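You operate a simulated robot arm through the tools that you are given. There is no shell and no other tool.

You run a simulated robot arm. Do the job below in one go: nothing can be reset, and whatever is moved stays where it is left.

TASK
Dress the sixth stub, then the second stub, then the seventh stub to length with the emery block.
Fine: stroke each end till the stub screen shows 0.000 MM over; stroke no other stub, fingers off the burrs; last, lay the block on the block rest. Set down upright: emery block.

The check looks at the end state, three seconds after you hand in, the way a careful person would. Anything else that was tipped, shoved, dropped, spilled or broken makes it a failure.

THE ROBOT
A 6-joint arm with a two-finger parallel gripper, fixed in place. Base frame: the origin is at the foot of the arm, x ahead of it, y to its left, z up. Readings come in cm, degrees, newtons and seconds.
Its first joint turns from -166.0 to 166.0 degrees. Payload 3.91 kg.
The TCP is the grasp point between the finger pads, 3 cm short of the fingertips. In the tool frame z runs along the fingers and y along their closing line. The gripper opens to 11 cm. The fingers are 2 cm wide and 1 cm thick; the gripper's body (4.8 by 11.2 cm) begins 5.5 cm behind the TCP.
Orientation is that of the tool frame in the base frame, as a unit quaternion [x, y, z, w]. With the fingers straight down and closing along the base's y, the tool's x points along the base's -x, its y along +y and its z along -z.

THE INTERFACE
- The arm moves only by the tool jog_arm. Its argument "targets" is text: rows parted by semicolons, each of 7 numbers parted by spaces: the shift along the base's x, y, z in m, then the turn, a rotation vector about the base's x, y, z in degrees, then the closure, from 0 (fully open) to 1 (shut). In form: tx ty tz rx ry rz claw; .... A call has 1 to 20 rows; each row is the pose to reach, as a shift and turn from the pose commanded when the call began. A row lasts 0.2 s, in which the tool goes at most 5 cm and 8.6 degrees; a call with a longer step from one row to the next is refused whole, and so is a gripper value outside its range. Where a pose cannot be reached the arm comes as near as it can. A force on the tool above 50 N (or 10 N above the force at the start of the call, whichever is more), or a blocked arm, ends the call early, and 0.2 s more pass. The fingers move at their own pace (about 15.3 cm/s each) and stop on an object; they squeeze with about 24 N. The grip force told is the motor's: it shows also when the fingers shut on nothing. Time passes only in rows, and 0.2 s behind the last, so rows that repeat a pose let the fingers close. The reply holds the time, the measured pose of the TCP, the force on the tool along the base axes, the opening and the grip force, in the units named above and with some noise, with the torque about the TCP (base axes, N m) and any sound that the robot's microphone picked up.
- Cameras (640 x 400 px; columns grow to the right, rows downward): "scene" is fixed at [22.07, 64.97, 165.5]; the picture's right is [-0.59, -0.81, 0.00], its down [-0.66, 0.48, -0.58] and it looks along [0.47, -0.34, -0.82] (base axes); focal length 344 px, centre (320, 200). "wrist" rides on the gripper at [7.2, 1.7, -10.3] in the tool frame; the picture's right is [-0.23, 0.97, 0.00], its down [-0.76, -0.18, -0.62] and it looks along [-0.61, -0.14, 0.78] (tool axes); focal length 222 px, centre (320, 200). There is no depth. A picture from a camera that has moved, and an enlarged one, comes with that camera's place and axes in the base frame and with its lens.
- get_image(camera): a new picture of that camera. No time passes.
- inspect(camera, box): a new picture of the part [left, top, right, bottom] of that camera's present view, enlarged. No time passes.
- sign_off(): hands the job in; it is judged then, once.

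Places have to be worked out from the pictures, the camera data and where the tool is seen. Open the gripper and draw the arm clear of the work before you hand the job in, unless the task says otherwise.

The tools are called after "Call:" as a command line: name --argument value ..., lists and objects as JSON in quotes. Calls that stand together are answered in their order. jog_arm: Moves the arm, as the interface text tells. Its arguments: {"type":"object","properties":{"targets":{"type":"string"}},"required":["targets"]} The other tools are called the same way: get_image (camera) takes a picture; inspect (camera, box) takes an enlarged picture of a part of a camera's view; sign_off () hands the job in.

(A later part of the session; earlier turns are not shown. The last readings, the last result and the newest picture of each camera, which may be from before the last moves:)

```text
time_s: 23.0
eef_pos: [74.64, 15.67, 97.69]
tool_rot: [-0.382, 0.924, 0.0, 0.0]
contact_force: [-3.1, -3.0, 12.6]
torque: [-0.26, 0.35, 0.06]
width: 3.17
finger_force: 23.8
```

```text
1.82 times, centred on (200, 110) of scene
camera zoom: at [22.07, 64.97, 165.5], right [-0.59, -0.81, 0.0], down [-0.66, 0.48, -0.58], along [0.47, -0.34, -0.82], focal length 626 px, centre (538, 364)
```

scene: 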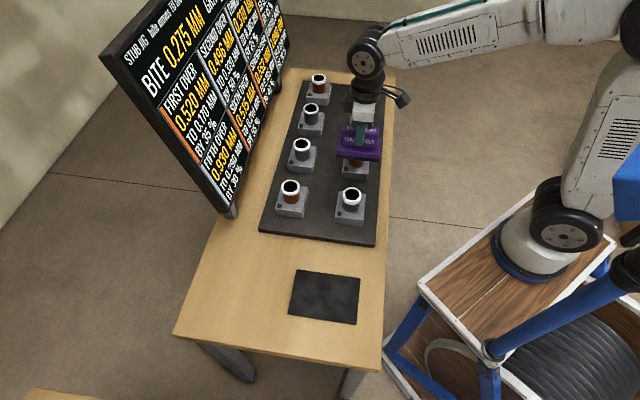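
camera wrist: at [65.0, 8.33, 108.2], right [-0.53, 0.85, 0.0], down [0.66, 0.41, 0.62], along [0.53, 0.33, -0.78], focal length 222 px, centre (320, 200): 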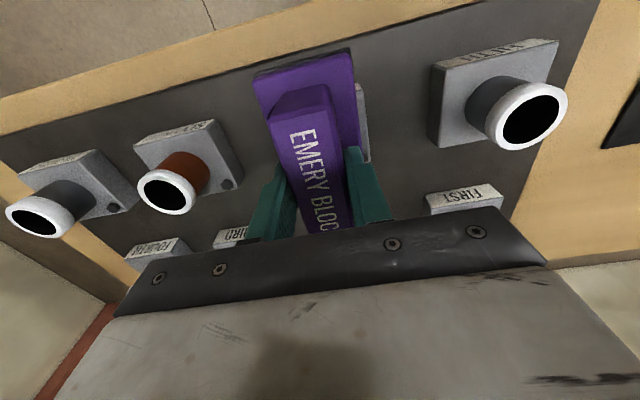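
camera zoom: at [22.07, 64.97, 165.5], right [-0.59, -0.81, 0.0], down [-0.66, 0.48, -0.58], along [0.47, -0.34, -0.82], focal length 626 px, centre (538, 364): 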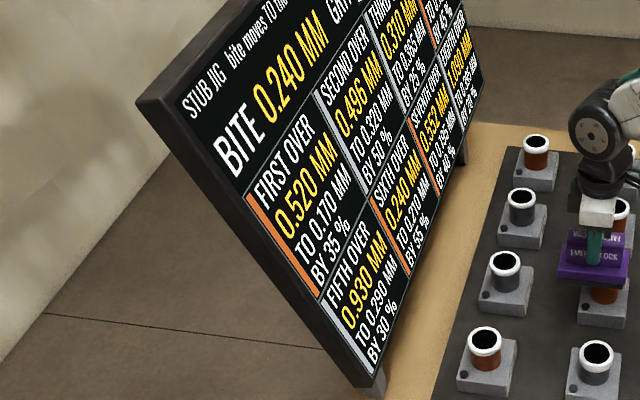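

The stroke registered: sixth now shows 0.240 and bite 0.240, which confirms the round-up rule. I lift straight up 2 cm, return to the start offset and come down again for the second stroke.

Call:
jog_arm --targets "0 0 0.008 0 0 0 1; 0 0 0.02 0 0 0 1; 0 0 0.02 0 0 0 1; -0.012 -0.012 0.02 0 0 0 1; -0.024 -0.024 0.02 0 0 0 1; -0.035 -0.035 0.02 0 0 0 1; -0.035 -0.035 0.01 0 0 0 1; -0.035 -0.035 0.005 0 0 0 1; -0.035 -0.035 0.002 0 0 0 1; -0.035 -0.035 0.001 0 0 0 1; -0.035 -0.035 0.001 0 0 0 1"

Call:
inspect --camera "scene" --box '[100, 0, 300, 220]'

Call:
inspect --camera "scene" --box '[320, 115, 390, 185]'

Call:
get_image --camera "wrist"

```text
time_s: 25.4
eef_pos: [71.16, 12.26, 97.74]
tool_rot: [-0.382, 0.924, 0.0, 0.0]
contact_force: [0.1, 0.3, -2.8]
torque: [-0.01, 0.02, 0.02]
width: 3.18
finger_force: 24.2
```

```text
1.82 times, centred on (200, 110) of scene
camera zoom: at [22.07, 64.97, 165.5], right [-0.59, -0.81, 0.0], down [-0.66, 0.48, -0.58], along [0.47, -0.34, -0.82], focal length 626 px, centre (538, 364)
```

zoom: 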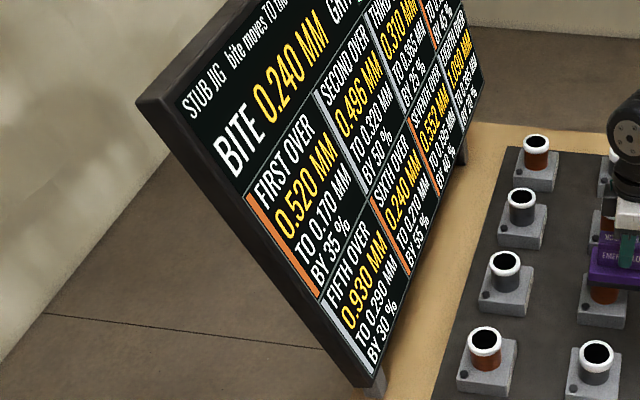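

```text
5.71 times, centred on (355, 150) of scene
camera zoom: at [22.07, 64.97, 165.5], right [-0.59, -0.81, 0.0], down [-0.66, 0.48, -0.58], along [0.47, -0.34, -0.82], focal length 1966 px, centre (120, 486)
```

zoom: 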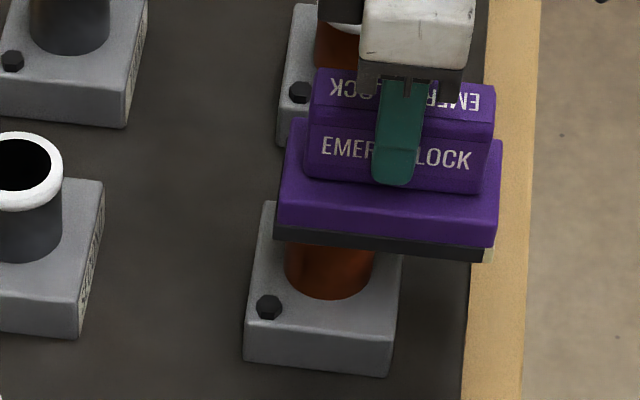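

```text
taken
camera wrist: at [64.96, 8.25, 108.1], right [-0.53, 0.85, 0.0], down [0.66, 0.41, 0.62], along [0.53, 0.33, -0.78], focal length 222 px, centre (320, 200)
```

wrist: 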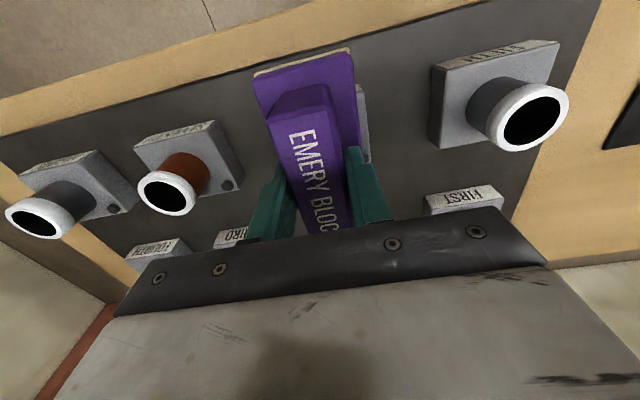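

A pale strip shows at the block's near lower edge. I zoom in to see whether it is wear on the grit or a change in how the block sits.

Call:
inspect --camera "wrist" --box '[230, 30, 410, 240]'

Call:
inspect --camera "scene" --box '[345, 130, 385, 170]'

```text
1.90 times, centred on (320, 135) of wrist
camera zoom: at [64.96, 8.25, 108.1], right [-0.53, 0.85, 0.0], down [0.66, 0.41, 0.62], along [0.53, 0.33, -0.78], focal length 423 px, centre (320, 324)
```

zoom: 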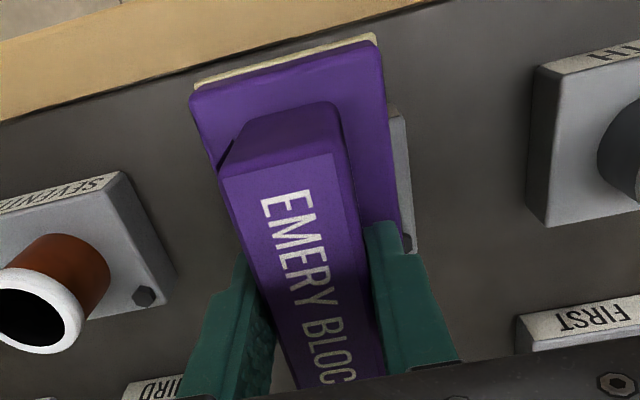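

```text
10.00 times, centred on (365, 150) of scene
camera zoom: at [22.07, 64.97, 165.5], right [-0.59, -0.81, 0.0], down [-0.66, 0.48, -0.58], along [0.47, -0.34, -0.82], focal length 3441 px, centre (-130, 700)
```

zoom: 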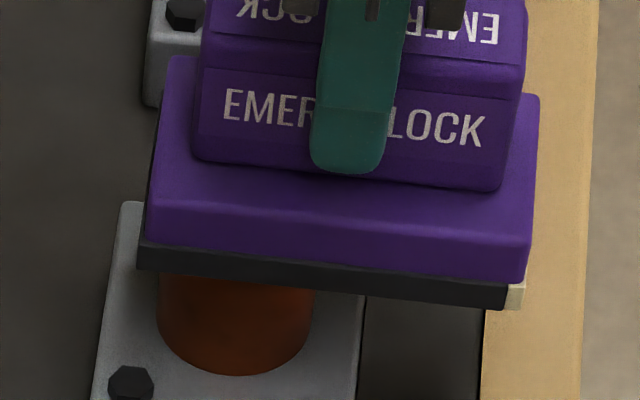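

That's the grit wearing back from one end, a wear gauge, and the block still sits level. There's no contact yet at this height, so I lower 1 mm more and read the force.

Call:
jog_arm --targets "0 0.0005 -0.0005 0 0 0 1; 0 0.0005 -0.001 0 0 0 1; 0 0.0005 -0.001 0 0 0 1"

```text
time_s: 26.2
eef_pos: [71.34, 12.28, 97.74]
tool_rot: [-0.382, 0.924, 0.0, 0.0]
contact_force: [-2.5, -5.0, 16.6]
torque: [0.09, -0.1, -0.05]
width: 3.19
finger_force: 23.9
```

Press is about 19 N. I slide the same way for the second stroke on sixth: 3.5 cm first.

Call:
jog_arm --targets "0.0035 0.0035 -0.0002 0 0 0 1; 0.007 0.007 -0.0003 0 0 0 1; 0.0105 0.0105 -0.0005 0 0 0 1; 0.014 0.014 -0.0005 0 0 0 1; 0.0175 0.0175 -0.0006 0 0 0 1; 0.021 0.021 -0.0007 0 0 0 1; 0.0245 0.0245 -0.0008 0 0 0 1"

Call:
inspect --camera "scene" --box '[100, 0, 300, 220]'

```text
time_s: 27.8
eef_pos: [73.42, 14.67, 97.59]
tool_rot: [-0.382, 0.924, -0.001, 0.0]
contact_force: [-4.9, -5.7, 19.5]
torque: [-0.22, 0.22, 0.0]
width: 3.19
finger_force: 24.0
```

```text
1.82 times, centred on (200, 110) of scene
camera zoom: at [22.07, 64.97, 165.5], right [-0.59, -0.81, 0.0], down [-0.66, 0.48, -0.58], along [0.47, -0.34, -0.82], focal length 626 px, centre (538, 364)
```

zoom: 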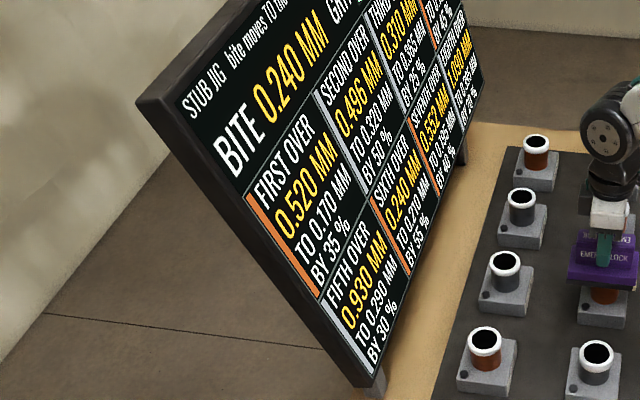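

Solid contact (≈22 N), not counted yet, as before at this point. I continue the last 1.5 cm.

Call:
jog_arm --targets "0.0035 0.0035 0 0 0 0 1; 0.007 0.007 0 0 0 0 1; 0.0105 0.0105 0 0 0 0 1"

Call:
inspect --camera "scene" --box '[100, 0, 300, 220]'

```text
time_s: 28.6
eef_pos: [74.63, 15.67, 97.47]
tool_rot: [-0.383, 0.924, 0.001, 0.0]
contact_force: [-3.3, -4.8, 14.6]
torque: [-0.33, 0.28, 0.01]
width: 3.17
finger_force: 23.7
```

```text
1.82 times, centred on (200, 110) of scene
camera zoom: at [22.07, 64.97, 165.5], right [-0.59, -0.81, 0.0], down [-0.66, 0.48, -0.58], along [0.47, -0.34, -0.82], focal length 626 px, centre (538, 364)
```

zoom: 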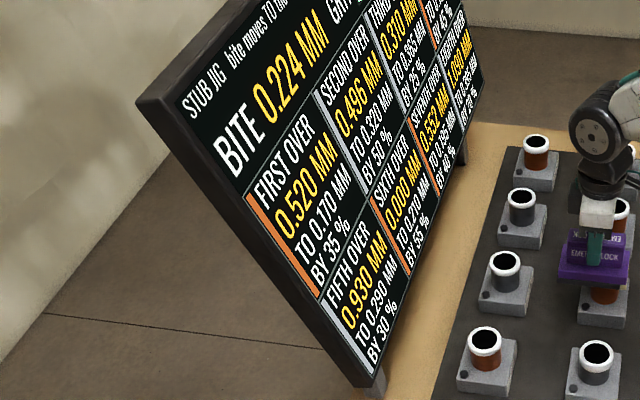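

Sixth reads 0.000 and bite is 0.224 as predicted. I lift well clear straight up and move along the same line to the stroke start over the second stub, staying high.

Call:
jog_arm --targets "0 0 0.01 0 0 0 1; 0 0 0.04 0 0 0 1; 0 0 0.085 0 0 0 1; 0 0 0.085 0 0 0 1; 0.03 0.03 0.085 0 0 0 1; 0.06 0.06 0.085 0 0 0 1; 0.085 0.085 0.085 0 0 0 1; 0.085 0.085 0.085 0 0 0 1; 0.085 0.085 0.085 0 0 0 1"

Call:
get_image --camera "wrist"

Call:
get_image --camera "scene"

```text
time_s: 30.6
eef_pos: [83.09, 24.27, 106.0]
tool_rot: [-0.382, 0.924, 0.0, 0.0]
contact_force: [-0.7, 0.5, -1.7]
torque: [0.0, 0.02, -0.04]
width: 3.18
finger_force: 24.2
```

```text
taken
camera wrist: at [76.83, 20.4, 116.35], right [-0.53, 0.85, 0.0], down [0.66, 0.41, 0.62], along [0.53, 0.33, -0.78], focal length 222 px, centre (320, 200)
```

wrist: 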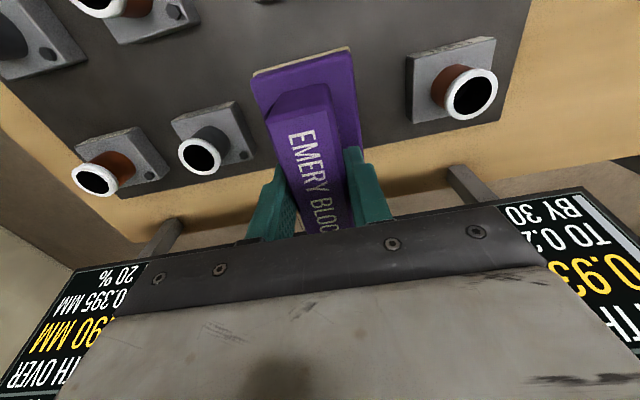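

```text
taken
```

scene: 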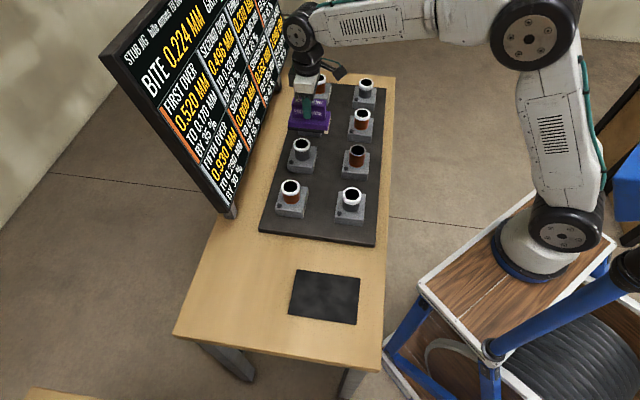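

Sixth now looks flush, with its white burr gone. From first and third in view, the second's centre is (85.0, 25.9), so I'm at the right start offset; I descend to z≈98.2, just above expected contact.

Call:
jog_arm --targets "0.0005 -0.001 -0.04 0 0 0 1; 0.0005 -0.001 -0.065 0 0 0 1; 0.0005 -0.001 -0.075 0 0 0 1; 0.0005 -0.001 -0.0785 0 0 0 1; 0.0005 -0.001 -0.0785 0 0 0 1; 0.0005 -0.001 -0.0785 0 0 0 1"

Call:
inspect --camera "scene" --box '[270, 80, 350, 180]'

Call:
get_image --camera "wrist"

```text
time_s: 32.0
eef_pos: [83.27, 24.19, 98.22]
tool_rot: [-0.382, 0.924, 0.0, 0.0]
contact_force: [-0.5, 0.6, -1.4]
torque: [-0.01, -0.01, 0.0]
width: 3.19
finger_force: 23.9
```

```text
4.00 times, centred on (310, 130) of scene
camera zoom: at [22.07, 64.97, 165.5], right [-0.59, -0.81, 0.0], down [-0.66, 0.48, -0.58], along [0.47, -0.34, -0.82], focal length 1376 px, centre (360, 480)
```

zoom: 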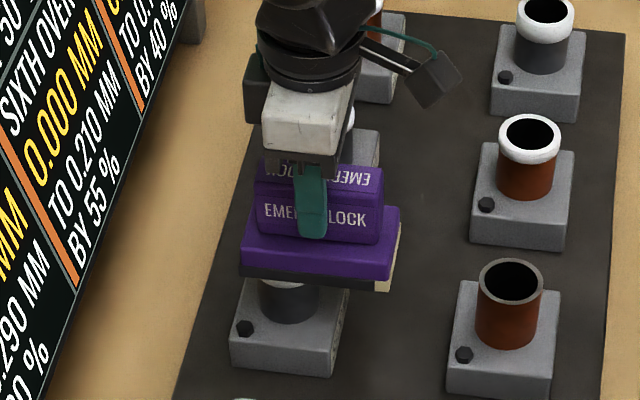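

```text
taken
camera wrist: at [76.99, 20.28, 108.49], right [-0.53, 0.85, 0.0], down [0.66, 0.41, 0.62], along [0.53, 0.33, -0.78], focal length 222 px, centre (320, 200)
```

wrist: 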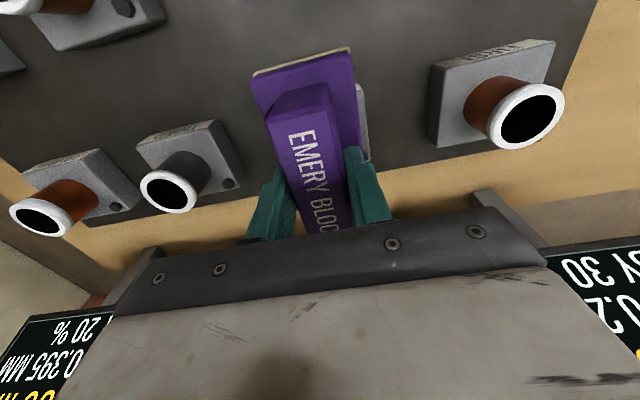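

Lined up with no contact at z≈98.2. I lower 4 mm in small steps and read the force.

Call:
jog_arm --targets "0 0 -0.002 0 0 0 1; 0 0 -0.003 0 0 0 1; 0 0 -0.004 0 0 0 1; 0 0 -0.004 0 0 0 1"

```text
time_s: 33.0
eef_pos: [83.33, 24.14, 97.68]
tool_rot: [-0.382, 0.924, 0.0, -0.001]
contact_force: [0.3, 0.9, -1.6]
torque: [0.01, 0.03, 0.01]
width: 3.21
finger_force: 24.2
```

No contact yet at z≈97.75; I lower another 2 mm gently.

Call:
jog_arm --targets "0 0 -0.001 0 0 0 1; 0 0 -0.0015 0 0 0 1; 0 0 -0.0015 0 0 0 1"

```text
time_s: 33.8
eef_pos: [83.37, 24.25, 97.61]
tool_rot: [-0.382, 0.924, 0.0, 0.001]
contact_force: [0.0, 0.0, -1.6]
torque: [0.09, -0.01, 0.01]
width: 3.18
finger_force: 24.0
```

Call:
jog_arm --targets "0 0 -0.0005 0 0 0 1; 0 0 -0.001 0 0 0 1; 0 0 -0.001 0 0 0 1"

```text
time_s: 34.6
eef_pos: [83.44, 24.09, 97.53]
tool_rot: [-0.383, 0.924, 0.001, 0.001]
contact_force: [2.3, -0.1, 4.8]
torque: [0.23, -0.38, -0.09]
width: 3.18
finger_force: 24.0
```

Contact at last, with about 7 N of press. I now slide 3.5 cm along the same direction with a slight downward bias to build the press to 15–20 N.

Call:
jog_arm --targets "0 0 -0.0007 0 0 0 1; 0.0035 0.0035 -0.001 0 0 0 1; 0.007 0.007 -0.0012 0 0 0 1; 0.0105 0.0105 -0.0013 0 0 0 1; 0.014 0.014 -0.0014 0 0 0 1; 0.0175 0.0175 -0.0015 0 0 0 1; 0.021 0.021 -0.0016 0 0 0 1; 0.0245 0.0245 -0.0017 0 0 0 1"

Call:
inspect --camera "scene" --box '[100, 0, 300, 220]'

```text
time_s: 36.4
eef_pos: [85.67, 26.6, 97.52]
tool_rot: [-0.383, 0.924, 0.0, 0.001]
contact_force: [-4.3, -4.5, 15.9]
torque: [-0.18, 0.2, 0.02]
width: 3.19
finger_force: 24.3
```

```text
1.82 times, centred on (200, 110) of scene
camera zoom: at [22.07, 64.97, 165.5], right [-0.59, -0.81, 0.0], down [-0.66, 0.48, -0.58], along [0.47, -0.34, -0.82], focal length 626 px, centre (538, 364)
```

zoom: 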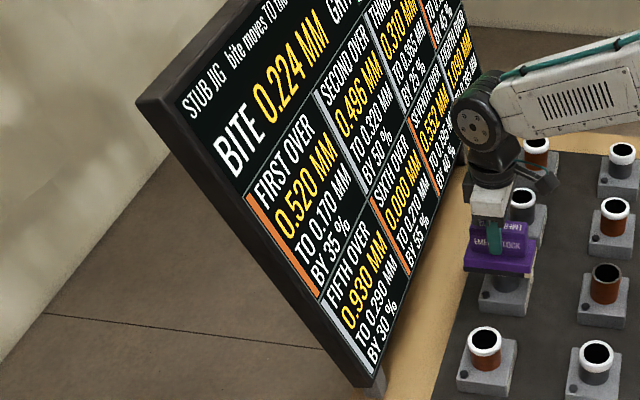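

Good contact (≈18 N), not yet counted. I finish the last 1.5 cm of the stroke.

Call:
jog_arm --targets "0.0035 0.0035 -0.0001 0 0 0 1; 0.007 0.007 -0.0002 0 0 0 1; 0.0105 0.0105 -0.0003 0 0 0 1"

Call:
inspect --camera "scene" --box '[100, 0, 300, 220]'

```text
time_s: 37.2
eef_pos: [86.69, 27.67, 97.42]
tool_rot: [-0.383, 0.924, 0.0, 0.001]
contact_force: [-4.0, -4.2, 15.8]
torque: [-0.37, 0.28, -0.01]
width: 3.2
finger_force: 24.3
```

```text
1.82 times, centred on (200, 110) of scene
camera zoom: at [22.07, 64.97, 165.5], right [-0.59, -0.81, 0.0], down [-0.66, 0.48, -0.58], along [0.47, -0.34, -0.82], focal length 626 px, centre (538, 364)
```

zoom: 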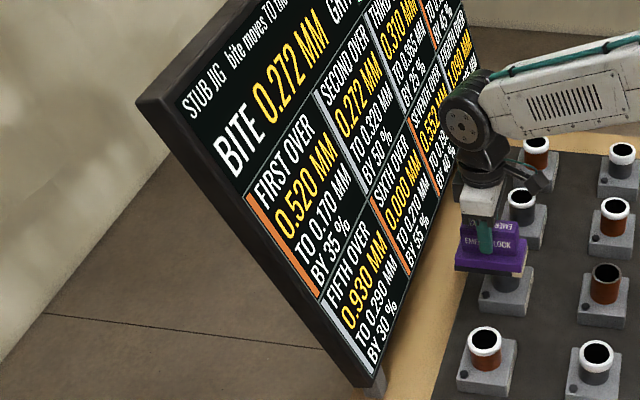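

Second shows 0.272 with bite 0.272, as expected. I lift 2 cm, return to the start offset, and come down again.

Call:
jog_arm --targets "0 0 0.008 0 0 0 1; 0 0 0.022 0 0 0 1; 0 0 0.022 0 0 0 1; -0.012 -0.012 0.022 0 0 0 1; -0.024 -0.024 0.022 0 0 0 1; -0.035 -0.035 0.022 0 0 0 1; -0.035 -0.035 0.012 0 0 0 1; -0.035 -0.035 0.006 0 0 0 1; -0.035 -0.035 0.003 0 0 0 1; -0.035 -0.035 0.0015 0 0 0 1; -0.035 -0.035 0.0015 0 0 0 1"

Call:
get_image --camera "wrist"

Call:
inspect --camera "scene" --box '[270, 80, 350, 180]'

```text
time_s: 39.6
eef_pos: [83.28, 24.11, 97.55]
tool_rot: [-0.383, 0.924, 0.0, 0.0]
contact_force: [0.6, 0.0, -2.0]
torque: [0.0, 0.03, -0.08]
width: 3.19
finger_force: 24.2
```

```text
taken
camera wrist: at [77.01, 20.27, 107.83], right [-0.53, 0.85, 0.0], down [0.66, 0.41, 0.62], along [0.53, 0.33, -0.78], focal length 222 px, centre (320, 200)
```

wrist: 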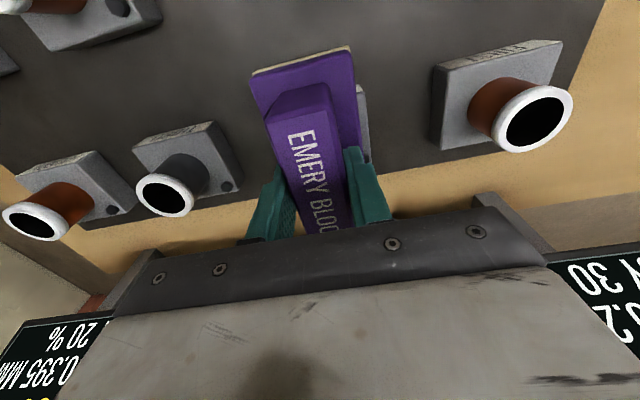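

```text
4.00 times, centred on (310, 130) of scene
camera zoom: at [22.07, 64.97, 165.5], right [-0.59, -0.81, 0.0], down [-0.66, 0.48, -0.58], along [0.47, -0.34, -0.82], focal length 1376 px, centre (360, 480)
```

zoom: 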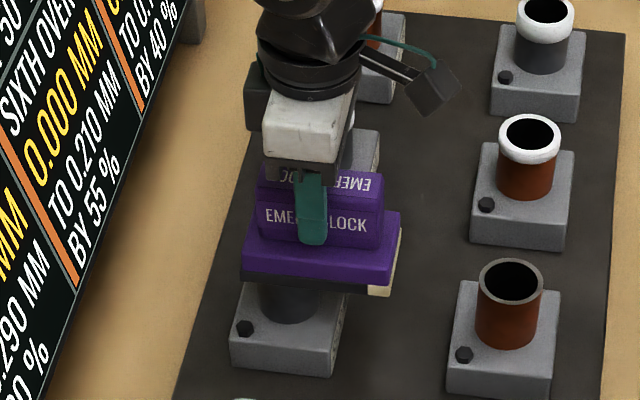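

No contact at z≈97.53; the start offset is right (about −2.45 cm). I lower 1 mm and read the force.

Call:
jog_arm --targets "0 0 -0.0005 0 0 0 1; 0 0 -0.001 0 0 0 1; 0 0 -0.001 0 0 0 1"

```text
time_s: 40.4
eef_pos: [83.23, 24.2, 97.38]
tool_rot: [-0.382, 0.924, 0.0, 0.0]
contact_force: [-0.3, 0.2, -0.7]
torque: [0.09, -0.01, 0.0]
width: 3.19
finger_force: 23.6
```

Just grazing (≈1–2 N). I lower half a millimetre to get a real press before sliding.

Call:
jog_arm --targets "0 0 -0.0005 0 0 0 1; 0 0 -0.001 0 0 0 1; 0 0 -0.001 0 0 0 1"

```text
time_s: 41.2
eef_pos: [83.27, 24.18, 97.46]
tool_rot: [-0.382, 0.924, 0.0, 0.001]
contact_force: [-0.3, 1.9, 7.3]
torque: [0.46, -0.33, 0.05]
width: 3.16
finger_force: 23.5
```

Press is about 9.5 N. I slide 3.5 cm with a slight downward bias for the second stroke on the second stub.

Call:
jog_arm --targets "0 0 -0.0005 0 0 0 1; 0.0035 0.0035 -0.0008 0 0 0 1; 0.007 0.007 -0.001 0 0 0 1; 0.0105 0.0105 -0.0011 0 0 0 1; 0.014 0.014 -0.0012 0 0 0 1; 0.0175 0.0175 -0.0013 0 0 0 1; 0.021 0.021 -0.0014 0 0 0 1; 0.0245 0.0245 -0.0015 0 0 0 1"

Call:
inspect --camera "scene" --box '[100, 0, 300, 220]'

```text
time_s: 43.0
eef_pos: [85.79, 26.56, 97.24]
tool_rot: [-0.382, 0.924, 0.0, 0.0]
contact_force: [-5.6, -4.8, 17.2]
torque: [-0.08, 0.25, 0.04]
width: 3.14
finger_force: 24.5
```

```text
1.82 times, centred on (200, 110) of scene
camera zoom: at [22.07, 64.97, 165.5], right [-0.59, -0.81, 0.0], down [-0.66, 0.48, -0.58], along [0.47, -0.34, -0.82], focal length 626 px, centre (538, 364)
```

zoom: 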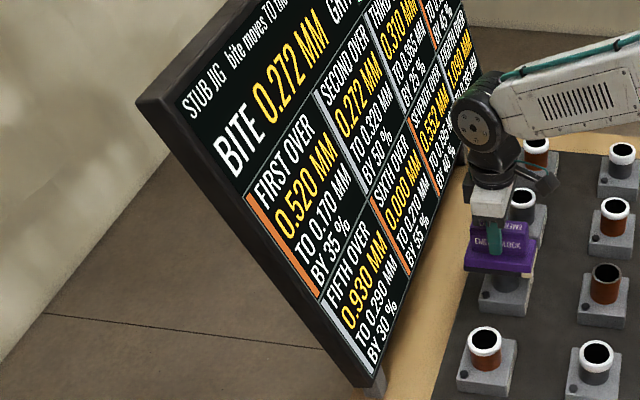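

Contact is good (≈19.5 N) and not yet counted, same as before. I finish the last 1.5 cm.

Call:
jog_arm --targets "0.0035 0.0035 -0.0001 0 0 0 1; 0.007 0.007 -0.0002 0 0 0 1; 0.0105 0.0105 -0.0003 0 0 0 1"

Call:
inspect --camera "scene" --box '[100, 0, 300, 220]'

```text
time_s: 43.8
eef_pos: [86.74, 27.65, 97.1]
tool_rot: [-0.382, 0.924, 0.0, 0.0]
contact_force: [-5.2, -5.4, 17.0]
torque: [-0.33, 0.36, 0.0]
width: 3.19
finger_force: 23.9
```

```text
1.82 times, centred on (200, 110) of scene
camera zoom: at [22.07, 64.97, 165.5], right [-0.59, -0.81, 0.0], down [-0.66, 0.48, -0.58], along [0.47, -0.34, -0.82], focal length 626 px, centre (538, 364)
```

zoom: 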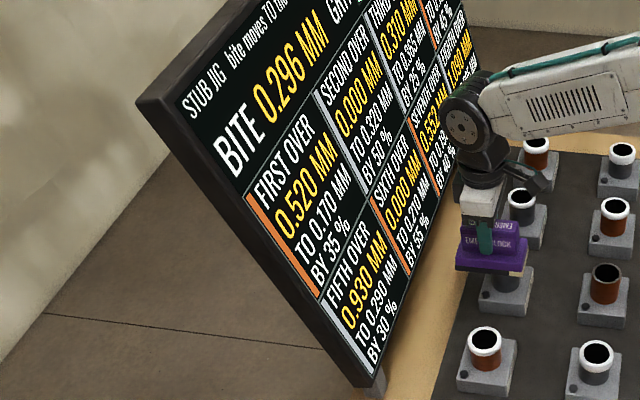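

Second reads 0.000 and bite is 0.296. I lift straight up and carry the block high over to the start offset at the seventh stub (centre ≈ (84.9, 2.3)).

Call:
jog_arm --targets "0 0 0.01 0 0 0 1; 0 0 0.045 0 0 0 1; 0 0 0.088 0 0 0 1; 0 0 0.088 0 0 0 1; -0.0046 -0.0339 0.088 0 0 0 1; -0.0091 -0.0678 0.088 0 0 0 1; -0.0137 -0.1016 0.088 0 0 0 1; -0.0182 -0.1355 0.088 0 0 0 1; -0.0228 -0.1694 0.088 0 0 0 1; -0.0274 -0.2033 0.088 0 0 0 1; -0.0319 -0.2371 0.088 0 0 0 1; -0.0365 -0.271 0.088 0 0 0 1; -0.0365 -0.271 0.088 0 0 0 1; -0.0365 -0.271 0.088 0 0 0 1"

Call:
get_image --camera "wrist"

Call:
get_image --camera "scene"

```text
time_s: 46.8
eef_pos: [83.31, 0.55, 105.95]
tool_rot: [-0.382, 0.924, 0.0, 0.0]
contact_force: [-0.2, -0.9, -2.6]
torque: [-0.03, 0.01, -0.01]
width: 3.2
finger_force: 23.8
```

```text
taken
camera wrist: at [77.01, -3.32, 116.28], right [-0.53, 0.85, 0.0], down [0.66, 0.41, 0.62], along [0.53, 0.33, -0.78], focal length 222 px, centre (320, 200)
```

wrist: 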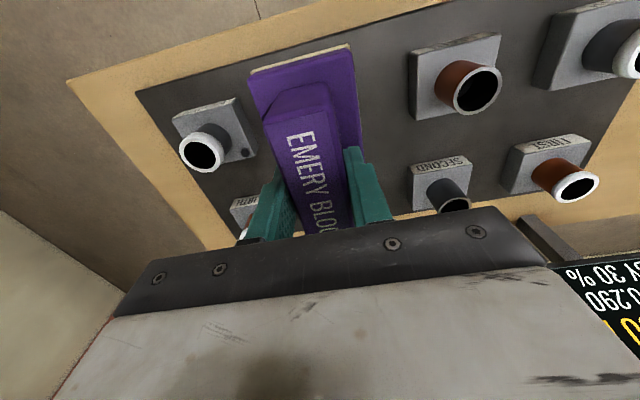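

```text
taken
```

scene: 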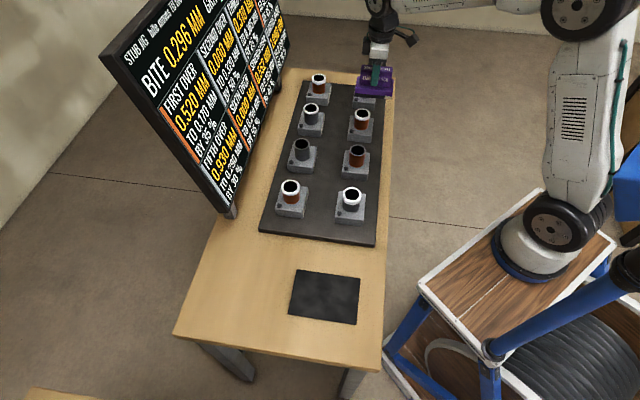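

The sixth (dressed) is to the right and the eighth to the left of the block, so the seventh is directly below, at about (84.75, 2.28). I trim the offset a little and descend to z≈97.8.

Call:
jog_arm --targets "-0.0025 -0.0005 -0.04 0 0 0 1; -0.0025 -0.0005 -0.065 0 0 0 1; -0.0025 -0.0005 -0.076 0 0 0 1; -0.0025 -0.0005 -0.0815 0 0 0 1; -0.0025 -0.0005 -0.0815 0 0 0 1; -0.0025 -0.0005 -0.0815 0 0 0 1"

Call:
get_image --camera "wrist"

Call:
inspect --camera "scene" --box '[330, 70, 400, 150]'

```text
time_s: 48.2
eef_pos: [82.9, 0.4, 97.65]
tool_rot: [-0.382, 0.924, 0.001, -0.001]
contact_force: [0.3, 0.5, -1.5]
torque: [0.0, -0.01, -0.01]
width: 3.18
finger_force: 23.9
```

```text
taken
camera wrist: at [76.61, -3.44, 108.08], right [-0.53, 0.85, 0.0], down [0.66, 0.41, 0.62], along [0.53, 0.33, -0.78], focal length 222 px, centre (320, 200)
```

wrist: 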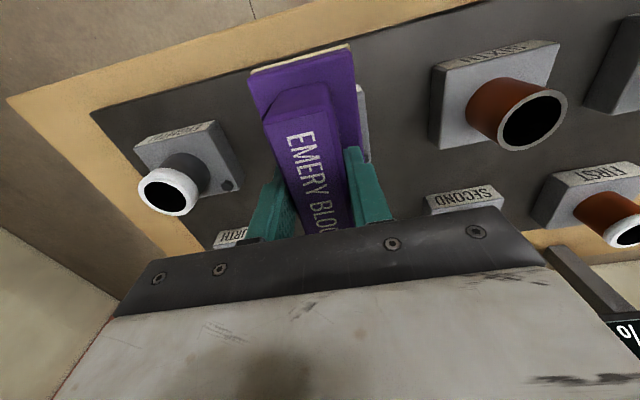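

```text
5.00 times, centred on (365, 110) of scene
camera zoom: at [22.07, 64.97, 165.5], right [-0.59, -0.81, 0.0], down [-0.66, 0.48, -0.58], along [0.47, -0.34, -0.82], focal length 1720 px, centre (95, 650)
```

zoom: 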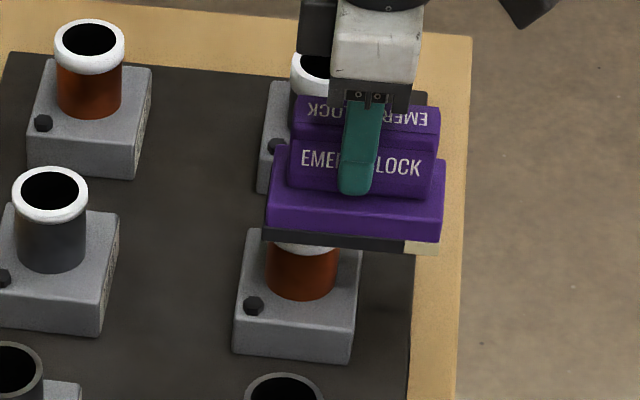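

Correctly placed over the seventh with offset about −2.6 cm and no contact at z≈97.78. I lower 3 mm in small steps.

Call:
jog_arm --targets "0 0 -0.001 0 0 0 1; 0 0 -0.002 0 0 0 1; 0 0 -0.003 0 0 0 1; 0 0 -0.003 0 0 0 1"

```text
time_s: 49.2
eef_pos: [82.96, 0.52, 97.54]
tool_rot: [-0.383, 0.924, 0.0, -0.001]
contact_force: [-0.3, -0.5, -2.1]
torque: [0.01, 0.03, 0.01]
width: 3.18
finger_force: 24.5
```

No contact yet; I lower 1.5 mm more and read the force.

Call:
jog_arm --targets "0 0 -0.0007 0 0 0 1; 0 0 -0.0015 0 0 0 1; 0 0 -0.0015 0 0 0 1"

```text
time_s: 50.0
eef_pos: [82.9, 0.45, 97.37]
tool_rot: [-0.383, 0.924, 0.0, -0.001]
contact_force: [0.3, 0.5, -2.3]
torque: [-0.03, 0.0, 0.03]
width: 3.19
finger_force: 24.3
```

Still free at z≈97.35, so another 1 mm down.

Call:
jog_arm --targets "0 0 -0.0005 0 0 0 1; 0 0 -0.001 0 0 0 1; 0 0 -0.001 0 0 0 1"

```text
time_s: 50.8
eef_pos: [82.86, 0.54, 97.22]
tool_rot: [-0.383, 0.924, 0.0, 0.0]
contact_force: [-0.4, -0.5, 2.1]
torque: [0.06, -0.12, -0.02]
width: 3.17
finger_force: 23.8
```

Contact begins (≈4.5 N). I lower half a millimetre more and slide 3.5 cm with a slight downward bias for the first stroke on seventh.

Call:
jog_arm --targets "0 0 -0.0008 0 0 0 1; 0.0035 0.0035 -0.0012 0 0 0 1; 0.007 0.007 -0.0014 0 0 0 1; 0.0105 0.0105 -0.0015 0 0 0 1; 0.014 0.014 -0.0016 0 0 0 1; 0.0175 0.0175 -0.0017 0 0 0 1; 0.021 0.021 -0.0018 0 0 0 1; 0.0245 0.0245 -0.0019 0 0 0 1"

Call:
inspect --camera "scene" --box '[170, 0, 300, 120]'

```text
time_s: 52.6
eef_pos: [85.35, 2.96, 97.15]
tool_rot: [-0.383, 0.924, 0.0, 0.0]
contact_force: [-4.6, -6.3, 20.1]
torque: [-0.22, 0.08, -0.01]
width: 3.2
finger_force: 24.1
```

```text
3.33 times, centred on (235, 60) of scene
camera zoom: at [22.07, 64.97, 165.5], right [-0.59, -0.81, 0.0], down [-0.66, 0.48, -0.58], along [0.47, -0.34, -0.82], focal length 1147 px, centre (603, 667)
```

zoom: 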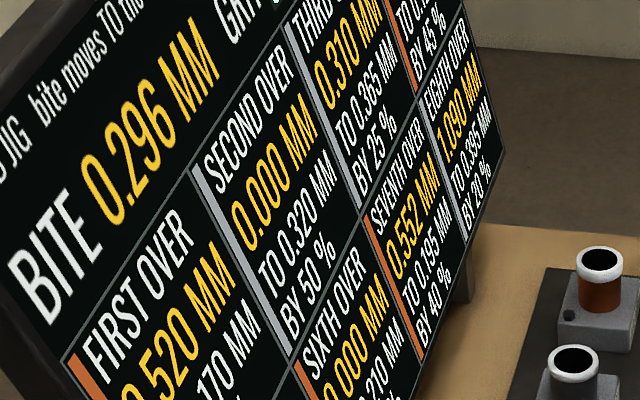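

Contact is solid (≈22 N), seventh still 0.552. I finish the last 1.5 cm.

Call:
jog_arm --targets "0.0035 0.0035 0 0 0 0 1; 0.007 0.007 -0.0001 0 0 0 1; 0.0105 0.0105 -0.0002 0 0 0 1"

Call:
inspect --camera "scene" --box '[170, 0, 300, 120]'

```text
time_s: 53.4
eef_pos: [86.33, 4.01, 97.14]
tool_rot: [-0.382, 0.924, 0.0, 0.0]
contact_force: [-4.9, -3.8, 14.5]
torque: [-0.3, 0.29, 0.0]
width: 3.17
finger_force: 24.0
```

```text
3.33 times, centred on (235, 60) of scene
camera zoom: at [22.07, 64.97, 165.5], right [-0.59, -0.81, 0.0], down [-0.66, 0.48, -0.58], along [0.47, -0.34, -0.82], focal length 1147 px, centre (603, 667)
```

zoom: 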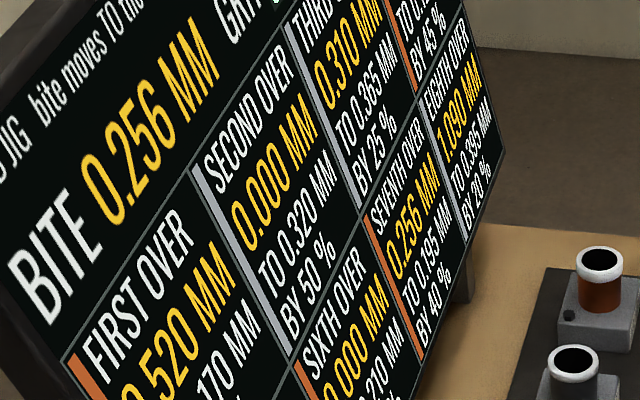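

Seventh shows 0.256, bite 0.256. I lift 2 cm, return to the start offset and come down for the last stroke.

Call:
jog_arm --targets "0 0 0.008 0 0 0 1; 0 0 0.022 0 0 0 1; 0 0 0.022 0 0 0 1; -0.012 -0.012 0.022 0 0 0 1; -0.024 -0.024 0.022 0 0 0 1; -0.035 -0.035 0.022 0 0 0 1; -0.035 -0.035 0.012 0 0 0 1; -0.035 -0.035 0.006 0 0 0 1; -0.035 -0.035 0.003 0 0 0 1; -0.035 -0.035 0.0012 0 0 0 1; -0.035 -0.035 0.0012 0 0 0 1"

Call:
get_image --camera "wrist"

```text
time_s: 55.8
eef_pos: [82.88, 0.51, 97.16]
tool_rot: [-0.383, 0.924, 0.0, 0.0]
contact_force: [-2.2, 1.7, 6.7]
torque: [0.34, -0.18, 0.13]
width: 3.17
finger_force: 24.4
```

```text
taken
camera wrist: at [76.61, -3.39, 107.56], right [-0.53, 0.85, 0.0], down [0.66, 0.41, 0.62], along [0.53, 0.33, -0.78], focal length 222 px, centre (320, 200)
```

wrist: 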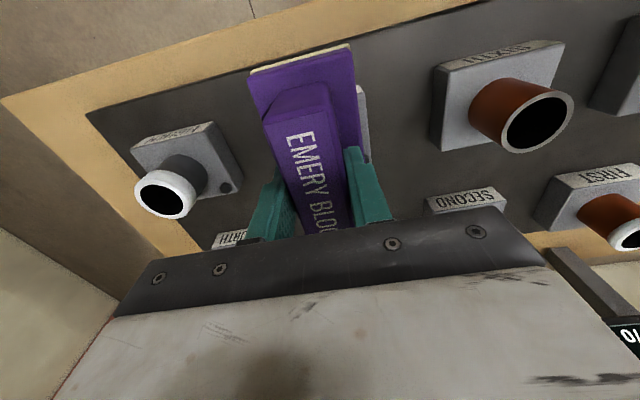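

Press is already about 9 N at the start offset. I slide 3.5 cm for the second stroke on seventh.

Call:
jog_arm --targets "0 0 -0.0005 0 0 0 1; 0.0035 0.0035 -0.0008 0 0 0 1; 0.007 0.007 -0.001 0 0 0 1; 0.0105 0.0105 -0.0011 0 0 0 1; 0.014 0.014 -0.0012 0 0 0 1; 0.0175 0.0175 -0.0013 0 0 0 1; 0.021 0.021 -0.0014 0 0 0 1; 0.0245 0.0245 -0.0015 0 0 0 1"

Call:
inspect --camera "scene" --box '[170, 0, 300, 120]'

```text
time_s: 57.6
eef_pos: [85.28, 2.98, 96.98]
tool_rot: [-0.383, 0.924, -0.001, 0.0]
contact_force: [-4.6, -5.1, 18.3]
torque: [-0.22, 0.09, -0.04]
width: 3.19
finger_force: 24.4
```

```text
3.33 times, centred on (235, 60) of scene
camera zoom: at [22.07, 64.97, 165.5], right [-0.59, -0.81, 0.0], down [-0.66, 0.48, -0.58], along [0.47, -0.34, -0.82], focal length 1147 px, centre (603, 667)
```

zoom: 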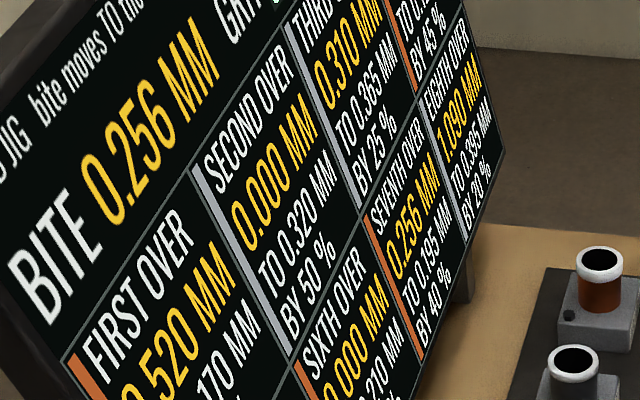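

Contact good at about 20 N, count pending. I finish the last 1.5 cm.

Call:
jog_arm --targets "0.0035 0.0035 0 0 0 0 1; 0.007 0.007 -0.0001 0 0 0 1; 0.0105 0.0105 -0.0002 0 0 0 1"

Call:
inspect --camera "scene" --box '[170, 0, 300, 120]'

```text
time_s: 58.4
eef_pos: [86.41, 3.92, 96.99]
tool_rot: [-0.383, 0.924, 0.001, 0.0]
contact_force: [-5.8, -3.3, 17.5]
torque: [-0.33, 0.34, 0.01]
width: 3.18
finger_force: 24.3
```

```text
3.33 times, centred on (235, 60) of scene
camera zoom: at [22.07, 64.97, 165.5], right [-0.59, -0.81, 0.0], down [-0.66, 0.48, -0.58], along [0.47, -0.34, -0.82], focal length 1147 px, centre (603, 667)
```

zoom: 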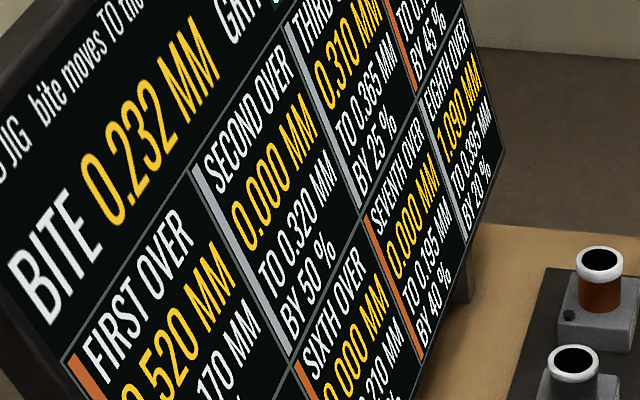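

Seventh reads 0.000, so all three are done (second and sixth also at 0.000). I lift straight up 10 cm and carry the block high back toward its rest.

Call:
jog_arm --targets "0 0 0.01 0 0 0 1; 0 0 0.05 0 0 0 1; 0 0 0.1 0 0 0 1; 0 0 0.1 0 0 0 1; -0.0311 0.0323 0.1 0 0 0 1; -0.0623 0.0647 0.1 0 0 0 1; -0.0934 0.097 0.1 0 0 0 1; -0.1245 0.1293 0.1 0 0 0 1; -0.1557 0.1617 0.1 0 0 0 1; -0.1868 0.194 0.1 0 0 0 1; -0.218 0.2263 0.1 0 0 0 1; -0.2491 0.2587 0.1 0 0 0 1; -0.2802 0.291 0.1 0 0 0 1; -0.3114 0.3233 0.1 0 0 0 1; -0.3425 0.3557 0.1 0 0 0 1; -0.3737 0.388 0.1 0 0 0 1; -0.405 0.4205 0.1 0 0 0 1; -0.405 0.4205 0.1 0 0 0 1; -0.405 0.4205 0.1 0 0 0 1"

Call:
get_image --camera "wrist"

Call:
get_image --camera "scene"

```text
time_s: 62.4
eef_pos: [46.08, 46.21, 106.86]
tool_rot: [-0.383, 0.924, 0.0, 0.0]
contact_force: [0.1, -0.5, -1.2]
torque: [-0.03, -0.01, -0.02]
width: 3.18
finger_force: 23.7
```

```text
taken
camera wrist: at [39.81, 42.31, 117.23], right [-0.53, 0.85, 0.0], down [0.66, 0.41, 0.62], along [0.53, 0.33, -0.78], focal length 222 px, centre (320, 200)
```

wrist: 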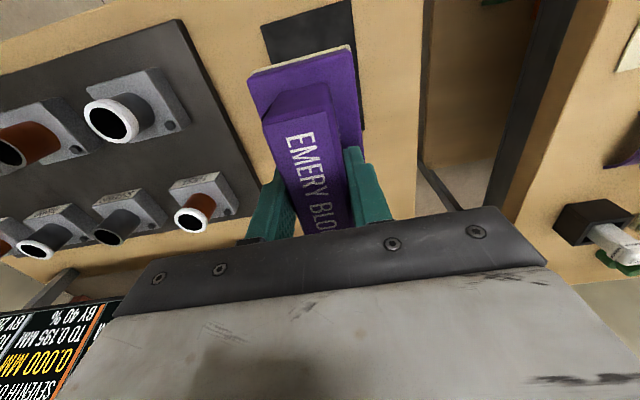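

```text
taken
```

scene: 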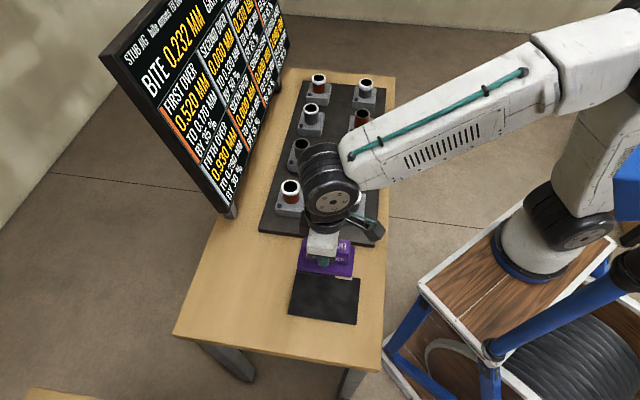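

I'm above the rest at about (46.1, 46.2). I check the block's level in the grip before lowering.

Call:
inspect --camera "wrist" --box '[230, 30, 410, 240]'

Call:
inspect --camera "scene" --box '[280, 225, 370, 335]'

```text
1.90 times, centred on (320, 135) of wrist
camera zoom: at [39.81, 42.31, 117.23], right [-0.53, 0.85, 0.0], down [0.66, 0.41, 0.62], along [0.53, 0.33, -0.78], focal length 423 px, centre (320, 324)
```

zoom: 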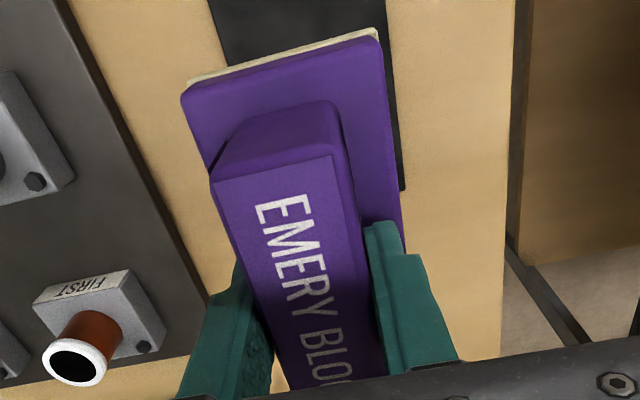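

```text
3.64 times, centred on (325, 280) of scene
camera zoom: at [22.07, 64.97, 165.5], right [-0.59, -0.81, 0.0], down [-0.66, 0.48, -0.58], along [0.47, -0.34, -0.82], focal length 1251 px, centre (302, -91)
```

zoom: 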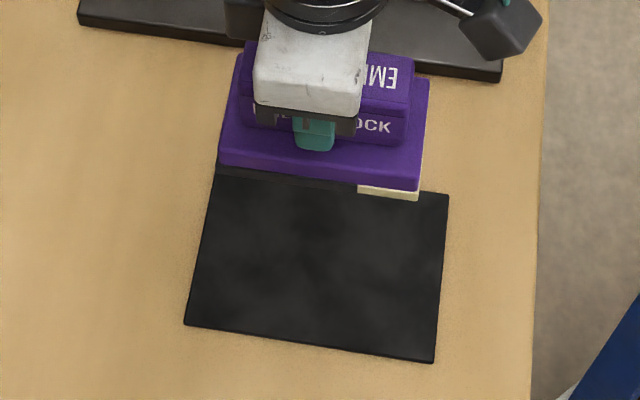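

The block hangs level, with wear visible at one end only. I lower it to z≈89.5 above the rest, then look again before touching down.

Call:
jog_arm --targets "-0.0015 -0.001 -0.04 0 0 0 1; -0.0015 -0.001 -0.08 0 0 0 1; -0.0015 -0.001 -0.12 0 0 0 1; -0.0015 -0.001 -0.15 0 0 0 1; -0.0015 -0.001 -0.17 0 0 0 1; -0.0015 -0.001 -0.1745 0 0 0 1; -0.0015 -0.001 -0.1745 0 0 0 1; -0.0015 -0.001 -0.1745 0 0 0 1"

Call:
get_image --camera "wrist"

Call:
inspect --camera "scene" --box '[280, 240, 370, 330]'

```text
time_s: 64.2
eef_pos: [45.9, 45.91, 89.56]
tool_rot: [-0.383, 0.924, -0.001, -0.001]
contact_force: [0.2, 0.0, -1.4]
torque: [0.01, 0.0, -0.03]
width: 3.16
finger_force: 23.9
```

```text
taken
camera wrist: at [39.58, 42.06, 99.93], right [-0.53, 0.85, 0.0], down [0.66, 0.41, 0.62], along [0.53, 0.33, -0.78], focal length 222 px, centre (320, 200)
```

wrist: 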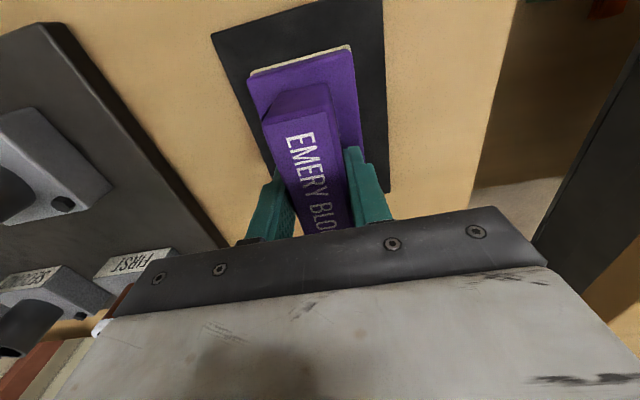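

```text
4.44 times, centred on (325, 285) of scene
camera zoom: at [22.07, 64.97, 165.5], right [-0.59, -0.81, 0.0], down [-0.66, 0.48, -0.58], along [0.47, -0.34, -0.82], focal length 1529 px, centre (298, -178)
```

zoom: 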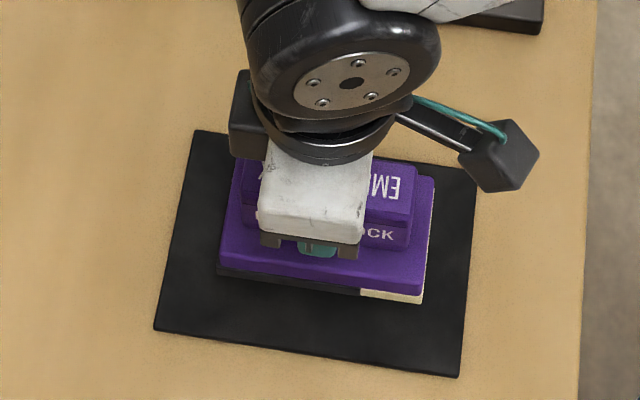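

The block hovers squarely over the mat. I nudge it 1.5 mm toward the mat centre and lower to just above expected touch-down (TCP z≈87.8).

Call:
jog_arm --targets "0.0015 0.0015 -0.006 0 0 0 1; 0.0015 0.0015 -0.012 0 0 0 1; 0.0015 0.0015 -0.016 0 0 0 1; 0.0015 0.0015 -0.018 0 0 0 1; 0.0015 0.0015 -0.018 0 0 0 1"

```text
time_s: 65.4
eef_pos: [45.88, 46.05, 87.65]
tool_rot: [-0.382, 0.924, -0.001, 0.0]
contact_force: [-0.3, -0.2, -2.5]
torque: [-0.01, 0.01, 0.0]
width: 3.16
finger_force: 23.4
```

Still free at z≈87.75. I lower in millimetre steps until it touches.

Call:
jog_arm --targets "0 0 -0.001 0 0 0 1; 0 0 -0.002 0 0 0 1; 0 0 -0.003 0 0 0 1; 0 0 -0.003 0 0 0 1"

```text
time_s: 66.4
eef_pos: [45.96, 46.09, 87.33]
tool_rot: [-0.383, 0.924, 0.0, 0.0]
contact_force: [0.4, 0.0, -2.9]
torque: [0.0, -0.02, -0.01]
width: 3.17
finger_force: 23.8
```

No touch yet at z≈87.4; another 1.5 mm down.

Call:
jog_arm --targets "0 0 -0.0005 0 0 0 1; 0 0 -0.001 0 0 0 1; 0 0 -0.0015 0 0 0 1; 0 0 -0.0015 0 0 0 1"

```text
time_s: 67.4
eef_pos: [45.97, 46.09, 87.24]
tool_rot: [-0.383, 0.924, 0.0, 0.001]
contact_force: [-0.2, 0.4, -1.6]
torque: [0.03, 0.0, 0.0]
width: 3.18
finger_force: 24.0
```

The force is barely changing (possibly just touching). I lower one more millimetre and check.

Call:
jog_arm --targets "0 0 -0.0005 0 0 0 1; 0 0 -0.001 0 0 0 1; 0 0 -0.001 0 0 0 1"

Call:
inspect --camera "scene" --box '[280, 240, 370, 330]'

Call:
inspect --camera "wrist" --box '[200, 0, 410, 240]'

```text
time_s: 68.2
eef_pos: [45.91, 46.19, 87.05]
tool_rot: [-0.383, 0.924, 0.0, 0.0]
contact_force: [-2.0, -2.1, 2.5]
torque: [0.0, -0.07, -0.07]
width: 3.18
finger_force: 24.2
```

```text
4.44 times, centred on (325, 285) of scene
camera zoom: at [22.07, 64.97, 165.5], right [-0.59, -0.81, 0.0], down [-0.66, 0.48, -0.58], along [0.47, -0.34, -0.82], focal length 1529 px, centre (298, -178)
```

zoom: 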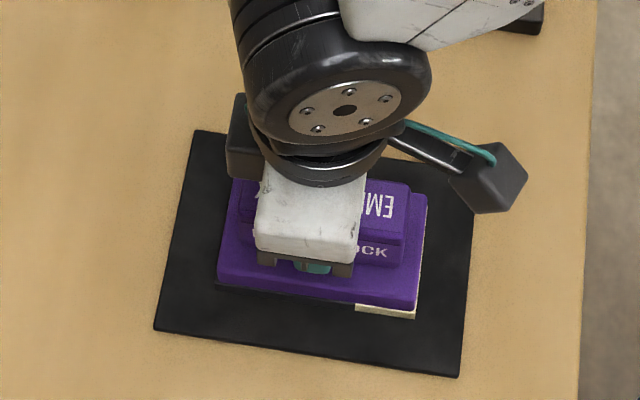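

```text
1.67 times, centred on (305, 120) of wrist
camera zoom: at [39.66, 42.26, 97.5], right [-0.53, 0.85, 0.0], down [0.66, 0.41, 0.62], along [0.53, 0.33, -0.78], focal length 370 px, centre (345, 333)
```

zoom: 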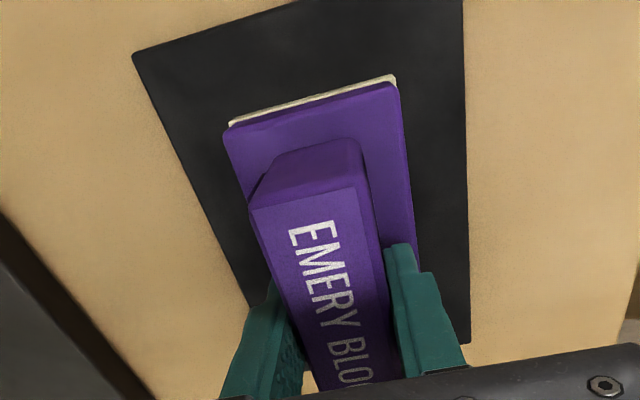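

Touch-down confirmed (≈5 N), block flat and centred on its rest. I open the fingers gently in place.

Call:
jog_arm --targets "0 0 0 0 0 0 0.68; 0 0 0 0 0 0 0.6; 0 0 0 0 0 0 0.5; 0 0 0 0 0 0 0.5; 0 0 0 0 0 0 0.5"

Call:
inspect --camera "wrist" --box '[200, 0, 410, 240]'

```text
time_s: 69.4
eef_pos: [45.99, 46.12, 87.1]
tool_rot: [-0.383, 0.924, 0.0, 0.0]
contact_force: [-0.4, -0.4, -0.1]
torque: [-0.01, -0.01, 0.01]
width: 5.51
finger_force: 0.1
```

```text
1.67 times, centred on (305, 120) of wrist
camera zoom: at [39.68, 42.27, 97.49], right [-0.53, 0.85, 0.0], down [0.66, 0.41, 0.62], along [0.53, 0.33, -0.78], focal length 370 px, centre (345, 333)
```

zoom: 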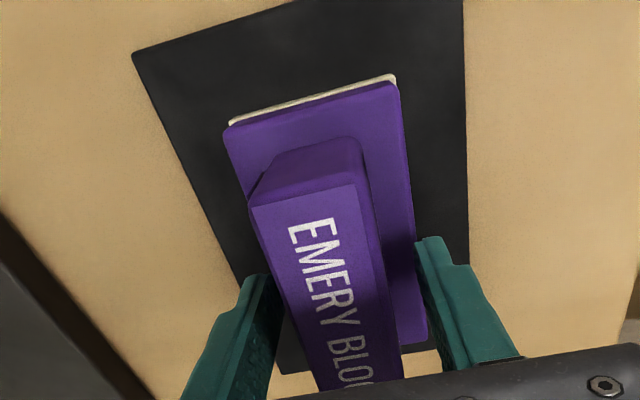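

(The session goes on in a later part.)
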